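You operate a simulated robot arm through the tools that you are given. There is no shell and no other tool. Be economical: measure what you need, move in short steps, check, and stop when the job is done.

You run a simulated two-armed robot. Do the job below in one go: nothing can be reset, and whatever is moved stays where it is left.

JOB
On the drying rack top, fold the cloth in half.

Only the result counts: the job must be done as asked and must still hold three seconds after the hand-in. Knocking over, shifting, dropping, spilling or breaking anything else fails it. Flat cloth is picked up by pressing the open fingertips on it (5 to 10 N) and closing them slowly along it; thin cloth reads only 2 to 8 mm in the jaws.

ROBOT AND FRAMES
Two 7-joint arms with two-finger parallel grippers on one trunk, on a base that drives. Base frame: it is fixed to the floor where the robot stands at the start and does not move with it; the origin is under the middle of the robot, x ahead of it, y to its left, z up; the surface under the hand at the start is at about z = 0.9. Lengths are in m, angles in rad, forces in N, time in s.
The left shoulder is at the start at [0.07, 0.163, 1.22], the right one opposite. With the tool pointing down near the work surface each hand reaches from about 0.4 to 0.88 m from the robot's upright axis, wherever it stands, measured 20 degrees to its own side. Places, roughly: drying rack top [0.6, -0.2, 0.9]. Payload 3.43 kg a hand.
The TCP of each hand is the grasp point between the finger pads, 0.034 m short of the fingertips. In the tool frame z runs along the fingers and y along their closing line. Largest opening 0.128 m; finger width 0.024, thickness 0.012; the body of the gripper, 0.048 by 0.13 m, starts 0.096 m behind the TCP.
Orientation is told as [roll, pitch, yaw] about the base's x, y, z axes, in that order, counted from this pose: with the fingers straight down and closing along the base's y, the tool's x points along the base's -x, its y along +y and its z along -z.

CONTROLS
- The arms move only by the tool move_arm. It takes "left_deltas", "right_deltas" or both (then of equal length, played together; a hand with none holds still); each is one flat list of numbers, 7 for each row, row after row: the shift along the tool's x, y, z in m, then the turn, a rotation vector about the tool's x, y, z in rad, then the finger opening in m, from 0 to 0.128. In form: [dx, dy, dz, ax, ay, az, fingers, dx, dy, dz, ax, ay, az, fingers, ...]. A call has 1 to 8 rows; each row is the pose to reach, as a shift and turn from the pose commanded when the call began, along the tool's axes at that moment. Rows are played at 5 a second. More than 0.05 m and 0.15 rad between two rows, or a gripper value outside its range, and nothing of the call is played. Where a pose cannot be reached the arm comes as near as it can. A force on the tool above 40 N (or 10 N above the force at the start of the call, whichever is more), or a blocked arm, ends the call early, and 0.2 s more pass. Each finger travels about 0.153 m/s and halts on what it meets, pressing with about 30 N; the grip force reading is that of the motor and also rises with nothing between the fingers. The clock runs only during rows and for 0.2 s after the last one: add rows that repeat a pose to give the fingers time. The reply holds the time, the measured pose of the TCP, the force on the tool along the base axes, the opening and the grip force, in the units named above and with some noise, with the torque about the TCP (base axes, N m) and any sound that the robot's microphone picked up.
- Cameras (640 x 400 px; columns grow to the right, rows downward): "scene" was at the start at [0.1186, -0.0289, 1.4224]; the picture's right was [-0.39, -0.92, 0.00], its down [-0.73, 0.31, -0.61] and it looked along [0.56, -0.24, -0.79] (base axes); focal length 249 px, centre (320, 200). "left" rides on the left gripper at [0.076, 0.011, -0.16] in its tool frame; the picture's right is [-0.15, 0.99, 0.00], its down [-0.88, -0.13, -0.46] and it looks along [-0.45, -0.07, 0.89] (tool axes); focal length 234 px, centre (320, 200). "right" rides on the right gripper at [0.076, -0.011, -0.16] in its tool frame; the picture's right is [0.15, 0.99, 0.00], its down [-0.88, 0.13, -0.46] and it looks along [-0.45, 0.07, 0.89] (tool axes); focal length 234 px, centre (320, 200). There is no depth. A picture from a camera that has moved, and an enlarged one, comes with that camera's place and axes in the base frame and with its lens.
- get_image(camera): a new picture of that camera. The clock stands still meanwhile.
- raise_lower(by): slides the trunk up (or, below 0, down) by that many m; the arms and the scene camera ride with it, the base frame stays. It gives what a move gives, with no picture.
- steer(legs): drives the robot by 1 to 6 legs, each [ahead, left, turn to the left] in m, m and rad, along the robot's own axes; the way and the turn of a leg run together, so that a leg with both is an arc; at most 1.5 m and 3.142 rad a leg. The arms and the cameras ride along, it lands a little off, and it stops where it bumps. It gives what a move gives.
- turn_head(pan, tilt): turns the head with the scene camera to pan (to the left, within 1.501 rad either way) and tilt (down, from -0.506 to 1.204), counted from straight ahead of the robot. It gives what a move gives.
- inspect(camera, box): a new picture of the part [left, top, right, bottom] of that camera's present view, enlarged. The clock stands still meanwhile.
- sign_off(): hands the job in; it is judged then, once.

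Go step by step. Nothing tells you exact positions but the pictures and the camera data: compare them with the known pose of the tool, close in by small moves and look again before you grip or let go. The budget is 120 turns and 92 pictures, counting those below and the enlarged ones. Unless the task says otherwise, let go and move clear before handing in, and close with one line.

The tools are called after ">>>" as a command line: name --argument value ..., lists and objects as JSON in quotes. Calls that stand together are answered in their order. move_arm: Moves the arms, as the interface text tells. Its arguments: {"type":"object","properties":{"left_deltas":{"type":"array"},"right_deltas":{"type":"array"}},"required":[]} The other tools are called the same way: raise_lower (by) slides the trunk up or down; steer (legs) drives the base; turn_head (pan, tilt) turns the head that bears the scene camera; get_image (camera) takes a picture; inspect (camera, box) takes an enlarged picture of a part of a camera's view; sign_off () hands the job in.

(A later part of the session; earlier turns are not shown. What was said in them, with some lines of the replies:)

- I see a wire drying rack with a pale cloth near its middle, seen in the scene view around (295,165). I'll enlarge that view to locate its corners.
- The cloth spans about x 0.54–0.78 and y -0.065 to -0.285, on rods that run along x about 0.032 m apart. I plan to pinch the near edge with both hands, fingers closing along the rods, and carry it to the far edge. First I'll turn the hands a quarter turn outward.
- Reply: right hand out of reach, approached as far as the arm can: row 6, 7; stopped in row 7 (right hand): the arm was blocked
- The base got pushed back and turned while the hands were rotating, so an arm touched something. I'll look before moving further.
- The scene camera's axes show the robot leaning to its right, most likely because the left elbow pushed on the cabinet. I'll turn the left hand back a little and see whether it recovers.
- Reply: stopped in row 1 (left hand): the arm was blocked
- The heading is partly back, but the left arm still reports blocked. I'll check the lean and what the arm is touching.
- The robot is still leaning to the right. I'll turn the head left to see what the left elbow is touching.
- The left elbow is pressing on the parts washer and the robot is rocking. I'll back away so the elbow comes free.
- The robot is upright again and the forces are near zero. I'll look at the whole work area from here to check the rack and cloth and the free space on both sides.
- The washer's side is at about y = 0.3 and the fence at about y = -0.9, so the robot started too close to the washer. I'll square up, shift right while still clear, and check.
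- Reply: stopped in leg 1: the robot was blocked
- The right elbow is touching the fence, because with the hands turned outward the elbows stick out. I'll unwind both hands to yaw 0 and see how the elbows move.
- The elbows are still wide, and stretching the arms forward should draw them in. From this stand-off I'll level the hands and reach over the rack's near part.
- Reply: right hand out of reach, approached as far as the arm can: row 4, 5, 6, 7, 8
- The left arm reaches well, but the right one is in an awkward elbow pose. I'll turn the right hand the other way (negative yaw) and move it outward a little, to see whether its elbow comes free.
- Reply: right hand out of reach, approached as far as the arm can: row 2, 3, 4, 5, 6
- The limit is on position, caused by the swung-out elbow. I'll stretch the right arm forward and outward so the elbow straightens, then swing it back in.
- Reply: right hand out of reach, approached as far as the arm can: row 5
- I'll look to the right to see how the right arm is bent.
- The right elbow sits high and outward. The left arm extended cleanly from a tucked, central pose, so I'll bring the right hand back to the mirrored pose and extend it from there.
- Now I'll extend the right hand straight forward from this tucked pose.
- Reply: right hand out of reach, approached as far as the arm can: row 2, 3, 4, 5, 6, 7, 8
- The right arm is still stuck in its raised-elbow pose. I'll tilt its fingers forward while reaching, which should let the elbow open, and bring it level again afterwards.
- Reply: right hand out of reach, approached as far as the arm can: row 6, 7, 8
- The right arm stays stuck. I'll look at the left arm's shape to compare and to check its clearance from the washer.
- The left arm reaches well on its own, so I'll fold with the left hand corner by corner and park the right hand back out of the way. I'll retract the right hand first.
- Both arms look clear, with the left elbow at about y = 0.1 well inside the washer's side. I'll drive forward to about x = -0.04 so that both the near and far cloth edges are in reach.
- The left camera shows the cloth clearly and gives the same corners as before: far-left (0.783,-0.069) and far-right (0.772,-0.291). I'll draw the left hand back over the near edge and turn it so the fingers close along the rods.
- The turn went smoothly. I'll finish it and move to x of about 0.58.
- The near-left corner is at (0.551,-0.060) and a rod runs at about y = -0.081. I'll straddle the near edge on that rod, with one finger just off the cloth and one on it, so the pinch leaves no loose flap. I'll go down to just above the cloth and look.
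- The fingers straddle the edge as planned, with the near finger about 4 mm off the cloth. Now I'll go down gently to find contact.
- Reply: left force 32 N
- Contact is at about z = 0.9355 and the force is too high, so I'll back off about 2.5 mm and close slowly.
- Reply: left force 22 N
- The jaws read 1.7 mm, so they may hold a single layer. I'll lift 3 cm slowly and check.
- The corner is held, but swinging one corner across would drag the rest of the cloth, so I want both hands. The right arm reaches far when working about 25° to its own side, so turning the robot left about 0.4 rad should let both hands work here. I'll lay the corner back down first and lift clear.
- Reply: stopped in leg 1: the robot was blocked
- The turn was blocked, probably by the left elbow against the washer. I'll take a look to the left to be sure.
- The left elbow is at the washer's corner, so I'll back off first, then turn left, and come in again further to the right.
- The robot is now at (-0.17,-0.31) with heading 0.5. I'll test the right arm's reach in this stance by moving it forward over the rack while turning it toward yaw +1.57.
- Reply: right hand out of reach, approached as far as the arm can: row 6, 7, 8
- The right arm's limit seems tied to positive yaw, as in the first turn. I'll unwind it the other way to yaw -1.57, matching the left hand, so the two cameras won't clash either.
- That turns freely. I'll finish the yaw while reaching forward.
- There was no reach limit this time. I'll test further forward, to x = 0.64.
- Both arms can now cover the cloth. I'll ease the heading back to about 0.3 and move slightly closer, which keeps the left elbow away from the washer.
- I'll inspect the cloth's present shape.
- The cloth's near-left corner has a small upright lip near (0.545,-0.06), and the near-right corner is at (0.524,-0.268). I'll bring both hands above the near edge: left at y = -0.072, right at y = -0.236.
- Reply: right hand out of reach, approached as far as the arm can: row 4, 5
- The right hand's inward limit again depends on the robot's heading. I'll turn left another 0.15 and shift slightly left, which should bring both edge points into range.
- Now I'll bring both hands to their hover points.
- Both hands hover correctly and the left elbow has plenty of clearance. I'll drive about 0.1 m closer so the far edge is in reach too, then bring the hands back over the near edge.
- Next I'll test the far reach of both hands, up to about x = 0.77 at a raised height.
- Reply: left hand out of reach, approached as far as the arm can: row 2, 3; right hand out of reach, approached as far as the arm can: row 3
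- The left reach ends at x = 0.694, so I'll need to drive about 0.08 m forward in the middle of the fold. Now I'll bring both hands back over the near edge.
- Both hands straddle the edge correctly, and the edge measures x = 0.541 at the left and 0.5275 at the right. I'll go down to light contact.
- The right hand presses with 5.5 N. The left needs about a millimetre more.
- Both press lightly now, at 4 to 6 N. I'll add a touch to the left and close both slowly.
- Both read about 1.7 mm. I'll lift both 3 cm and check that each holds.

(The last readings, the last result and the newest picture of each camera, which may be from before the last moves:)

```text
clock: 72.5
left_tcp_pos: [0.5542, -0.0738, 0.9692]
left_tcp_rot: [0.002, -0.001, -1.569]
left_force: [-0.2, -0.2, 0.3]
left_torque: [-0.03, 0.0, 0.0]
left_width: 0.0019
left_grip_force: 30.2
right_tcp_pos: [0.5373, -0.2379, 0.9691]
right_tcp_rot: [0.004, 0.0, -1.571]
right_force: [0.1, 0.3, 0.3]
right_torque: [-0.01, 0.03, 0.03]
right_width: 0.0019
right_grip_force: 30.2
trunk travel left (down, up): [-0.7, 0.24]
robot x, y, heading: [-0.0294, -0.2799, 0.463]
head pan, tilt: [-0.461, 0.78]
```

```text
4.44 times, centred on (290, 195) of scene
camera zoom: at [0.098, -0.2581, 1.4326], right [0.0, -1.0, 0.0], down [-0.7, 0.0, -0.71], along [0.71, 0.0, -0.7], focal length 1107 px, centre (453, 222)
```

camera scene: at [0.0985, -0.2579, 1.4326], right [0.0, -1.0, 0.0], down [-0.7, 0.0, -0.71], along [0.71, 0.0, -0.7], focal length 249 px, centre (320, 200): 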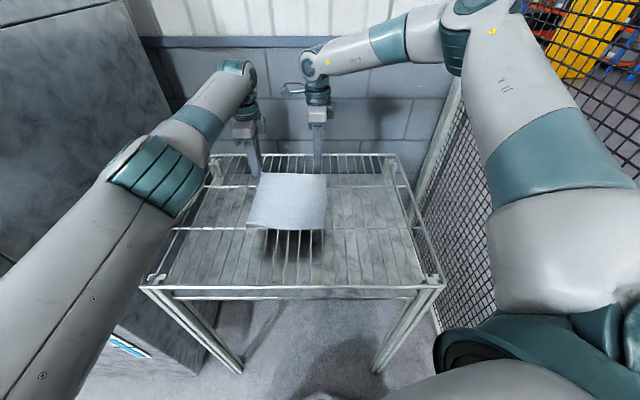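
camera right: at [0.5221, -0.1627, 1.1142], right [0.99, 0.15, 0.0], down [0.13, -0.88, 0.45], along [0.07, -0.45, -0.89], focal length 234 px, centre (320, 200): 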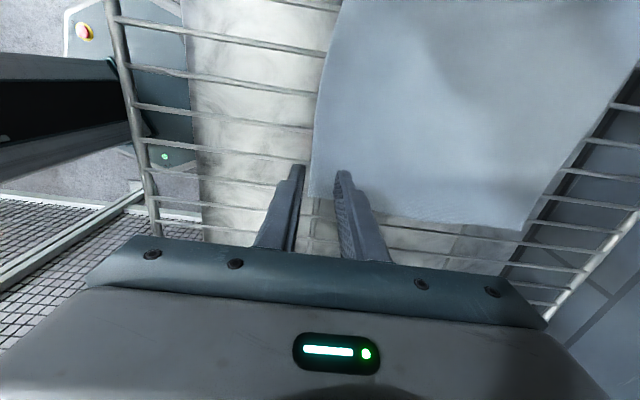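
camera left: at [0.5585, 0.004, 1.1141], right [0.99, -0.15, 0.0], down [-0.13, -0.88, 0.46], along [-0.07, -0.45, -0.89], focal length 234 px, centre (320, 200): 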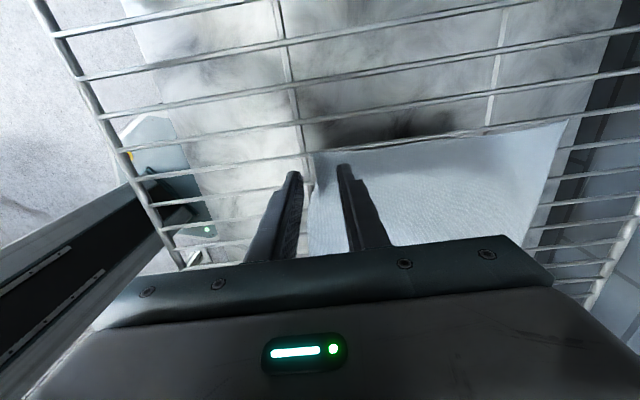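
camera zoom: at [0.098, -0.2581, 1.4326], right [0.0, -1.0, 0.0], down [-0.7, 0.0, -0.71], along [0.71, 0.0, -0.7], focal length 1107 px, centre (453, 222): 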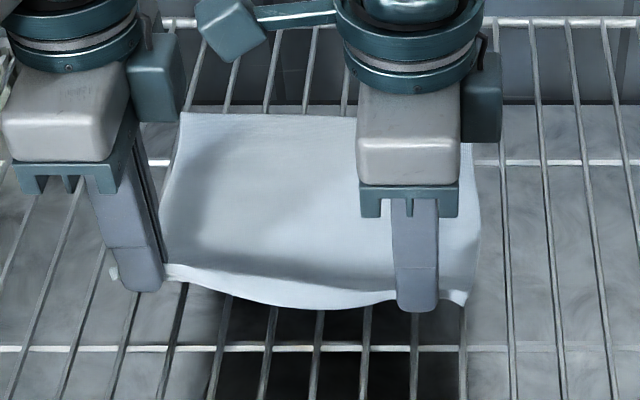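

Both corners are held and the far edge sits at about x = 0.755, so the crease belongs near x = 0.635. I'll raise the edge along an arc toward the crease and then drive the base 0.06 m forward.

>>> move_arm --left_deltas '[0, 0.008, -0.02, 0, 0, 0, 0, 0, 0.018, -0.037, 0, 0, 0, 0, 0, 0.03, -0.05, 0, 0, 0, 0, 0, 0.046, -0.06, 0, 0, 0, 0]' --right_deltas '[0, 0.01, -0.02, 0, 0, 0, 0, 0, 0.022, -0.037, 0, 0, 0, 0, 0, 0.038, -0.05, 0, 0, 0, 0, 0, 0.057, -0.06, 0, 0, 0, 0]'

>>> steer --legs '[[0.055, -0.027, 0]]'

>>> get_image --camera "scene"

```text
clock: 73.5
left_tcp_pos: [0.6002, -0.0754, 1.0276]
left_tcp_rot: [0.0, 0.002, -1.57]
left_force: [0.2, -0.2, -0.3]
left_torque: [0.02, -0.02, 0.0]
left_width: 0.0015
left_grip_force: 29.6
right_tcp_pos: [0.5935, -0.2388, 1.0295]
right_tcp_rot: [0.003, 0.001, -1.57]
right_force: [0.7, 0.2, 0.0]
right_torque: [-0.02, 0.01, -0.02]
right_width: 0.0016
right_grip_force: 30.2
trunk travel left (down, up): [-0.7, 0.24]
robot x, y, heading: [-0.0293, -0.2843, 0.465]
head pan, tilt: [-0.461, 0.78]
```

```text
clock: 74.4
left_tcp_pos: [0.657, -0.074, 1.0299]
left_tcp_rot: [0.004, 0.001, -1.57]
left_force: [-0.4, 0.1, -0.6]
left_torque: [0.0, 0.02, 0.0]
left_width: 0.002
left_grip_force: 29.9
right_tcp_pos: [0.6514, -0.2389, 1.031]
right_tcp_rot: [0.005, 0.002, -1.571]
right_force: [0.1, 0.5, 0.0]
right_torque: [-0.01, -0.03, 0.01]
right_width: 0.0019
right_grip_force: 30.3
trunk travel left (down, up): [-0.7, 0.24]
robot x, y, heading: [0.0334, -0.2813, 0.456]
head pan, tilt: [-0.461, 0.78]
```

```text
40 pictures are left
camera scene: at [0.1543, -0.2587, 1.4331], right [0.0, -1.0, 0.0], down [-0.7, 0.0, -0.71], along [0.71, 0.0, -0.7], focal length 249 px, centre (320, 200)
```

scene: 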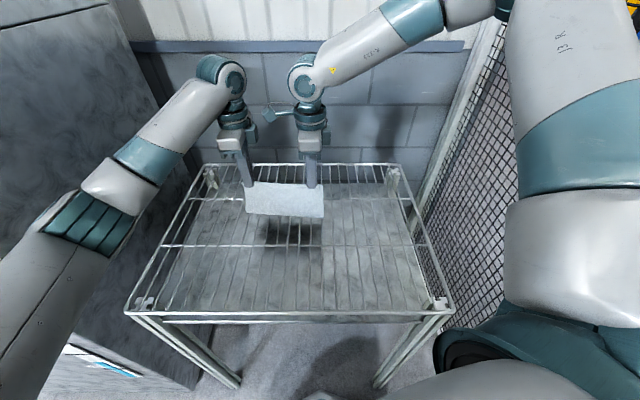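

>>> inspect --camera "scene" --box '[220, 140, 350, 240]'

>>> get_image --camera "left"

>>> get_image --camera "right"

```text
4.00 times, centred on (285, 190) of scene
camera zoom: at [0.1543, -0.2587, 1.4331], right [0.0, -1.0, 0.0], down [-0.7, 0.0, -0.71], along [0.71, 0.0, -0.7], focal length 996 px, centre (460, 240)
```

zoom: 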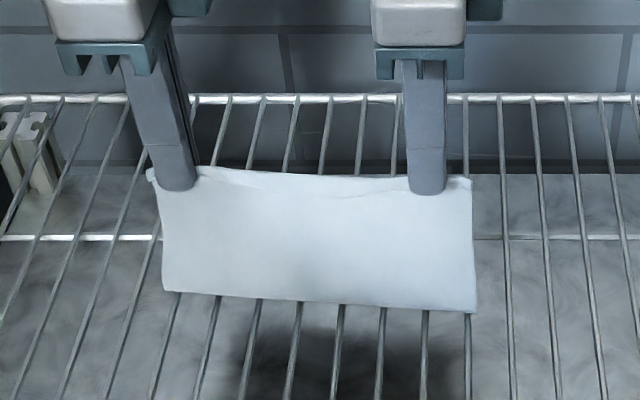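

```text
38 pictures are left
camera left: at [0.6643, 0.0006, 1.1881], right [0.99, -0.15, 0.0], down [-0.13, -0.88, 0.46], along [-0.06, -0.45, -0.89], focal length 234 px, centre (320, 200)
```

left: 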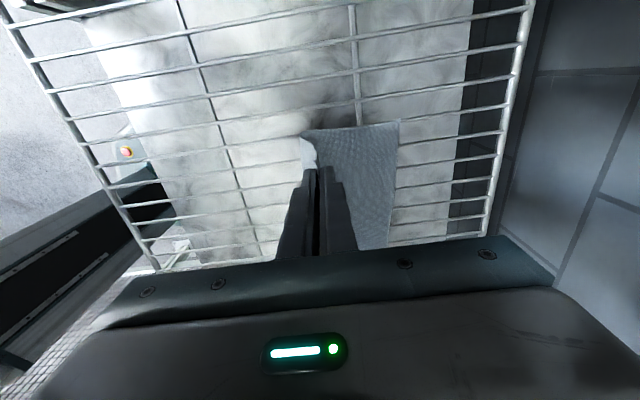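

```text
37 pictures are left
camera right: at [0.639, -0.1625, 1.1888], right [0.99, 0.15, 0.01], down [0.13, -0.88, 0.45], along [0.07, -0.45, -0.89], focal length 234 px, centre (320, 200)
```

right: 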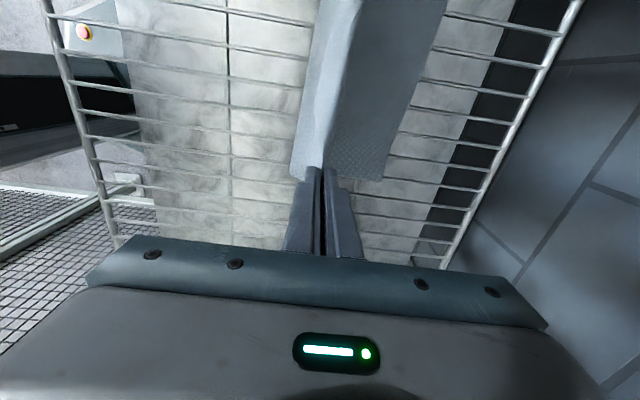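

The fold is going well: the crease lies at x of about 0.64 (left) and 0.62 (right), and the far edge is at 0.753 and 0.744. I'll lower the held edge along the arc onto the far edge.

>>> move_arm --left_deltas '[0, 0.023, 0.008, 0, 0, 0, 0, 0, 0.043, 0.02, 0, 0, 0, 0, 0, 0.06, 0.038, 0, 0, 0, 0, 0, 0.072, 0.058, 0, 0, 0, 0, 0, 0.079, 0.074, 0, 0, 0, 0, 0, 0.081, 0.084, 0, 0, 0, 0]' --right_deltas '[0, 0.023, 0.008, 0, 0, 0, 0, 0, 0.043, 0.02, 0, 0, 0, 0, 0, 0.06, 0.038, 0, 0, 0, 0, 0, 0.072, 0.058, 0, 0, 0, 0, 0, 0.079, 0.074, 0, 0, 0, 0, 0, 0.082, 0.085, 0, 0, 0, 0]'

>>> inspect --camera "scene" --box '[220, 130, 350, 230]'

>>> get_image --camera "left"

>>> get_image --camera "right"

```text
clock: 75.8
left_tcp_pos: [0.7395, -0.0751, 0.9433]
left_tcp_rot: [0.001, -0.001, -1.57]
left_force: [-0.3, 0.2, -0.5]
left_torque: [0.02, 0.0, -0.01]
left_width: 0.0021
left_grip_force: 29.9
right_tcp_pos: [0.7368, -0.2383, 0.944]
right_tcp_rot: [0.004, 0.004, -1.57]
right_force: [-0.3, 0.2, -0.6]
right_torque: [0.01, -0.01, 0.02]
right_width: 0.0018
right_grip_force: 29.7
trunk travel left (down, up): [-0.7, 0.24]
robot x, y, heading: [0.0324, -0.2799, 0.456]
head pan, tilt: [-0.461, 0.78]
```

```text
4.00 times, centred on (285, 180) of scene
camera zoom: at [0.157, -0.2585, 1.4327], right [0.0, -1.0, 0.0], down [-0.7, 0.0, -0.71], along [0.71, 0.0, -0.7], focal length 996 px, centre (460, 280)
```

zoom: 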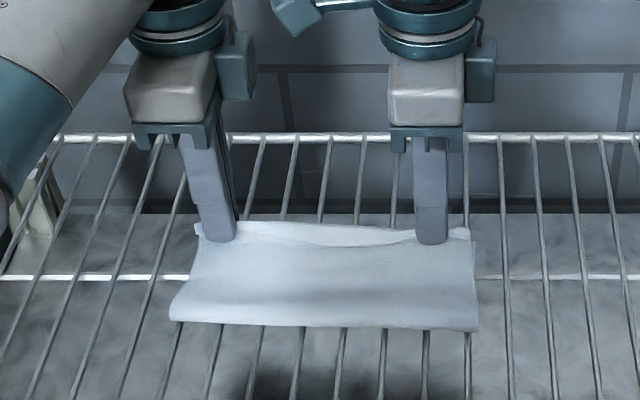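

```text
35 pictures are left
camera left: at [0.7475, -0.0001, 1.1024], right [0.99, -0.15, 0.0], down [-0.13, -0.88, 0.46], along [-0.07, -0.45, -0.89], focal length 234 px, centre (320, 200)
```

left: 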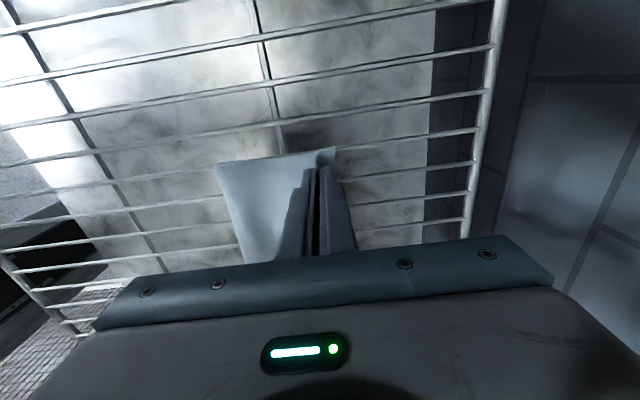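

```text
34 pictures are left
camera right: at [0.7242, -0.1621, 1.1022], right [0.99, 0.15, 0.0], down [0.13, -0.88, 0.45], along [0.07, -0.45, -0.89], focal length 234 px, centre (320, 200)
```

right: 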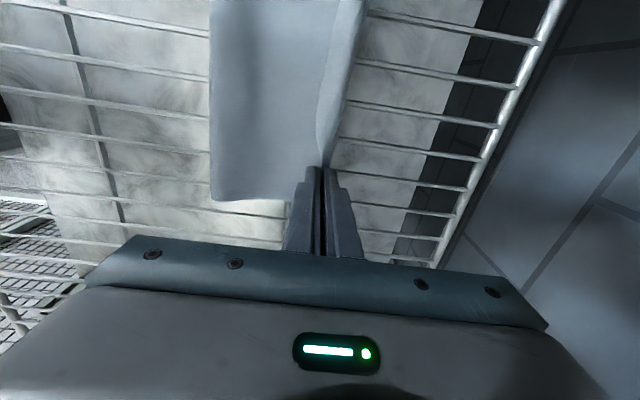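

The edge is over the far edge. I'll open the fingers a little, nudge the standing lip forward with the near fingers, then lift away.

>>> move_arm --left_deltas '[0, 0, 0, 0, 0, 0, 0.006, 0, 0, 0, 0, 0, 0, 0.016, 0, 0, -0.003, 0, 0, 0, 0.016, 0, 0.008, -0.004, 0, 0, 0, 0.016, 0, 0.016, -0.005, 0, 0, 0, 0.016, 0, 0.018, -0.02, 0, 0, 0, 0.016, 0, 0.018, -0.05, 0, 0, 0, 0.016, 0, 0.018, -0.09, 0, 0, 0, 0.016]' --right_deltas '[0, 0, 0, 0, 0, 0, 0.006, 0, 0, 0, 0, 0, 0, 0.016, 0, 0, -0.003, 0, 0, 0, 0.016, 0, 0.008, -0.004, 0, 0, 0, 0.016, 0, 0.016, -0.005, 0, 0, 0, 0.016, 0, 0.018, -0.02, 0, 0, 0, 0.016, 0, 0.018, -0.05, 0, 0, 0, 0.016, 0, 0.018, -0.09, 0, 0, 0, 0.016]'

>>> inspect --camera "scene" --box '[220, 130, 350, 230]'

>>> get_image --camera "left"

>>> get_image --camera "right"

```text
clock: 77.6
left_tcp_pos: [0.7481, -0.0743, 1.0358]
left_tcp_rot: [0.004, -0.001, -1.572]
left_force: [-0.5, 0.2, 0.0]
left_torque: [0.06, 0.03, -0.02]
left_width: 0.0161
left_grip_force: 0.0
left hand out of reach, approached as far as the arm can: row 5, 7, 8
right_tcp_pos: [0.7526, -0.2417, 1.0378]
right_tcp_rot: [0.003, 0.003, -1.572]
right_force: [0.0, 0.5, 0.4]
right_torque: [-0.01, -0.05, 0.02]
right_width: 0.0161
right_grip_force: 0.1
trunk travel left (down, up): [-0.7, 0.24]
robot x, y, heading: [0.0295, -0.2801, 0.459]
head pan, tilt: [-0.461, 0.78]
```

```text
4.00 times, centred on (285, 180) of scene
camera zoom: at [0.1544, -0.2599, 1.4328], right [0.0, -1.0, 0.0], down [-0.7, 0.0, -0.71], along [0.71, 0.0, -0.7], focal length 996 px, centre (460, 280)
```

zoom: 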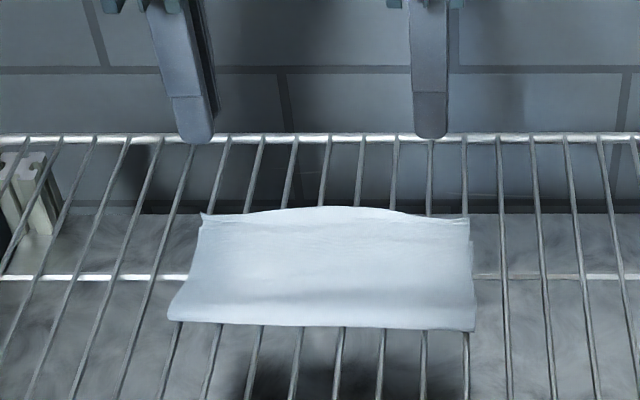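

```text
32 pictures are left
camera left: at [0.7572, 0.0006, 1.195], right [0.99, -0.15, 0.0], down [-0.13, -0.88, 0.46], along [-0.06, -0.45, -0.89], focal length 234 px, centre (320, 200)
```

left: 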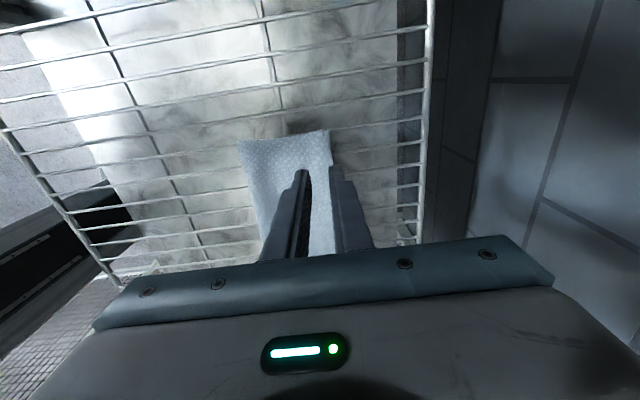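

```text
31 pictures are left
camera right: at [0.7404, -0.1644, 1.1964], right [0.99, 0.15, 0.01], down [0.13, -0.88, 0.45], along [0.07, -0.45, -0.89], focal length 234 px, centre (320, 200)
```

right: 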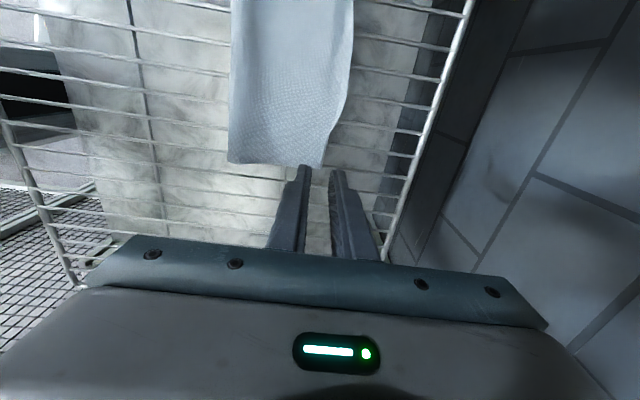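

The cloth lies folded with its edges together. I'll lift the hands a little more and take a final close look.

>>> move_arm --left_deltas '[0, -0.01, -0.03, 0, 0, 0, 0.016, 0, -0.02, -0.05, 0, 0, 0, 0.016, 0, -0.02, -0.05, 0, 0, 0, 0.016]' --right_deltas '[0, -0.01, -0.03, 0, 0, 0, 0.016, 0, -0.02, -0.05, 0, 0, 0, 0.016, 0, -0.02, -0.05, 0, 0, 0, 0.016]'

>>> inspect --camera "scene" --box '[245, 155, 345, 225]'

>>> inspect --camera "left" --box '[200, 90, 400, 260]'

```text
clock: 78.4
left_tcp_pos: [0.733, -0.0718, 1.0834]
left_tcp_rot: [-0.001, 0.0, -1.569]
left_force: [0.0, 0.3, -0.4]
left_torque: [-0.01, 0.07, 0.01]
left_width: 0.0161
left_grip_force: 0.0
right_tcp_pos: [0.7343, -0.2399, 1.0836]
right_tcp_rot: [0.002, 0.001, -1.571]
right_force: [0.2, 0.2, 0.3]
right_torque: [-0.02, 0.03, 0.0]
right_width: 0.016
right_grip_force: 0.0
trunk travel left (down, up): [-0.7, 0.24]
robot x, y, heading: [0.0305, -0.2799, 0.456]
head pan, tilt: [-0.461, 0.78]
```

```text
5.71 times, centred on (295, 190) of scene
camera zoom: at [0.1586, -0.2585, 1.4324], right [0.0, -1.0, 0.0], down [-0.7, 0.0, -0.71], along [0.71, 0.0, -0.7], focal length 1424 px, centre (463, 257)
```

zoom: 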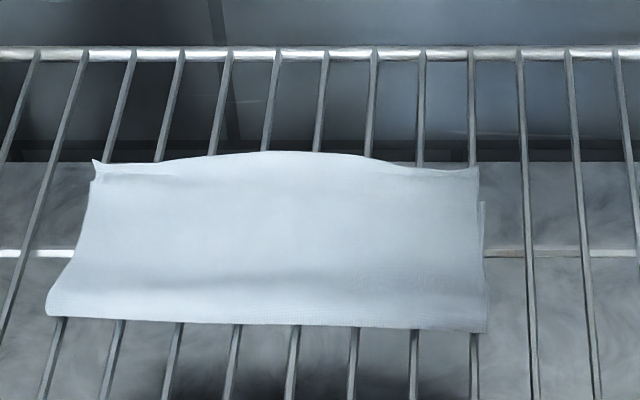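

```text
2.35 times, centred on (300, 175) of left
camera zoom: at [0.7418, 0.0034, 1.2422], right [0.99, -0.15, 0.0], down [-0.13, -0.88, 0.46], along [-0.07, -0.45, -0.89], focal length 551 px, centre (367, 259)
```

zoom: 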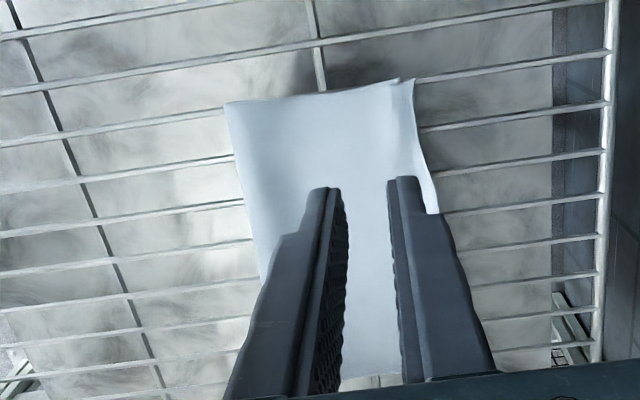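

The fold is flat, with the edges matching to within about a centimetre, both hands are clear, and the rack looks in its place. I'm handing in.

>>> sign_off

```text
The job is handed in.
```

The cloth is folded in half on the drying rack top, its edges matching to within about a centimetre, and both hands are clear; on the way, the robot's left elbow bumped the parts washer and its right elbow probably touched the fence, with no visible damage or shifting.
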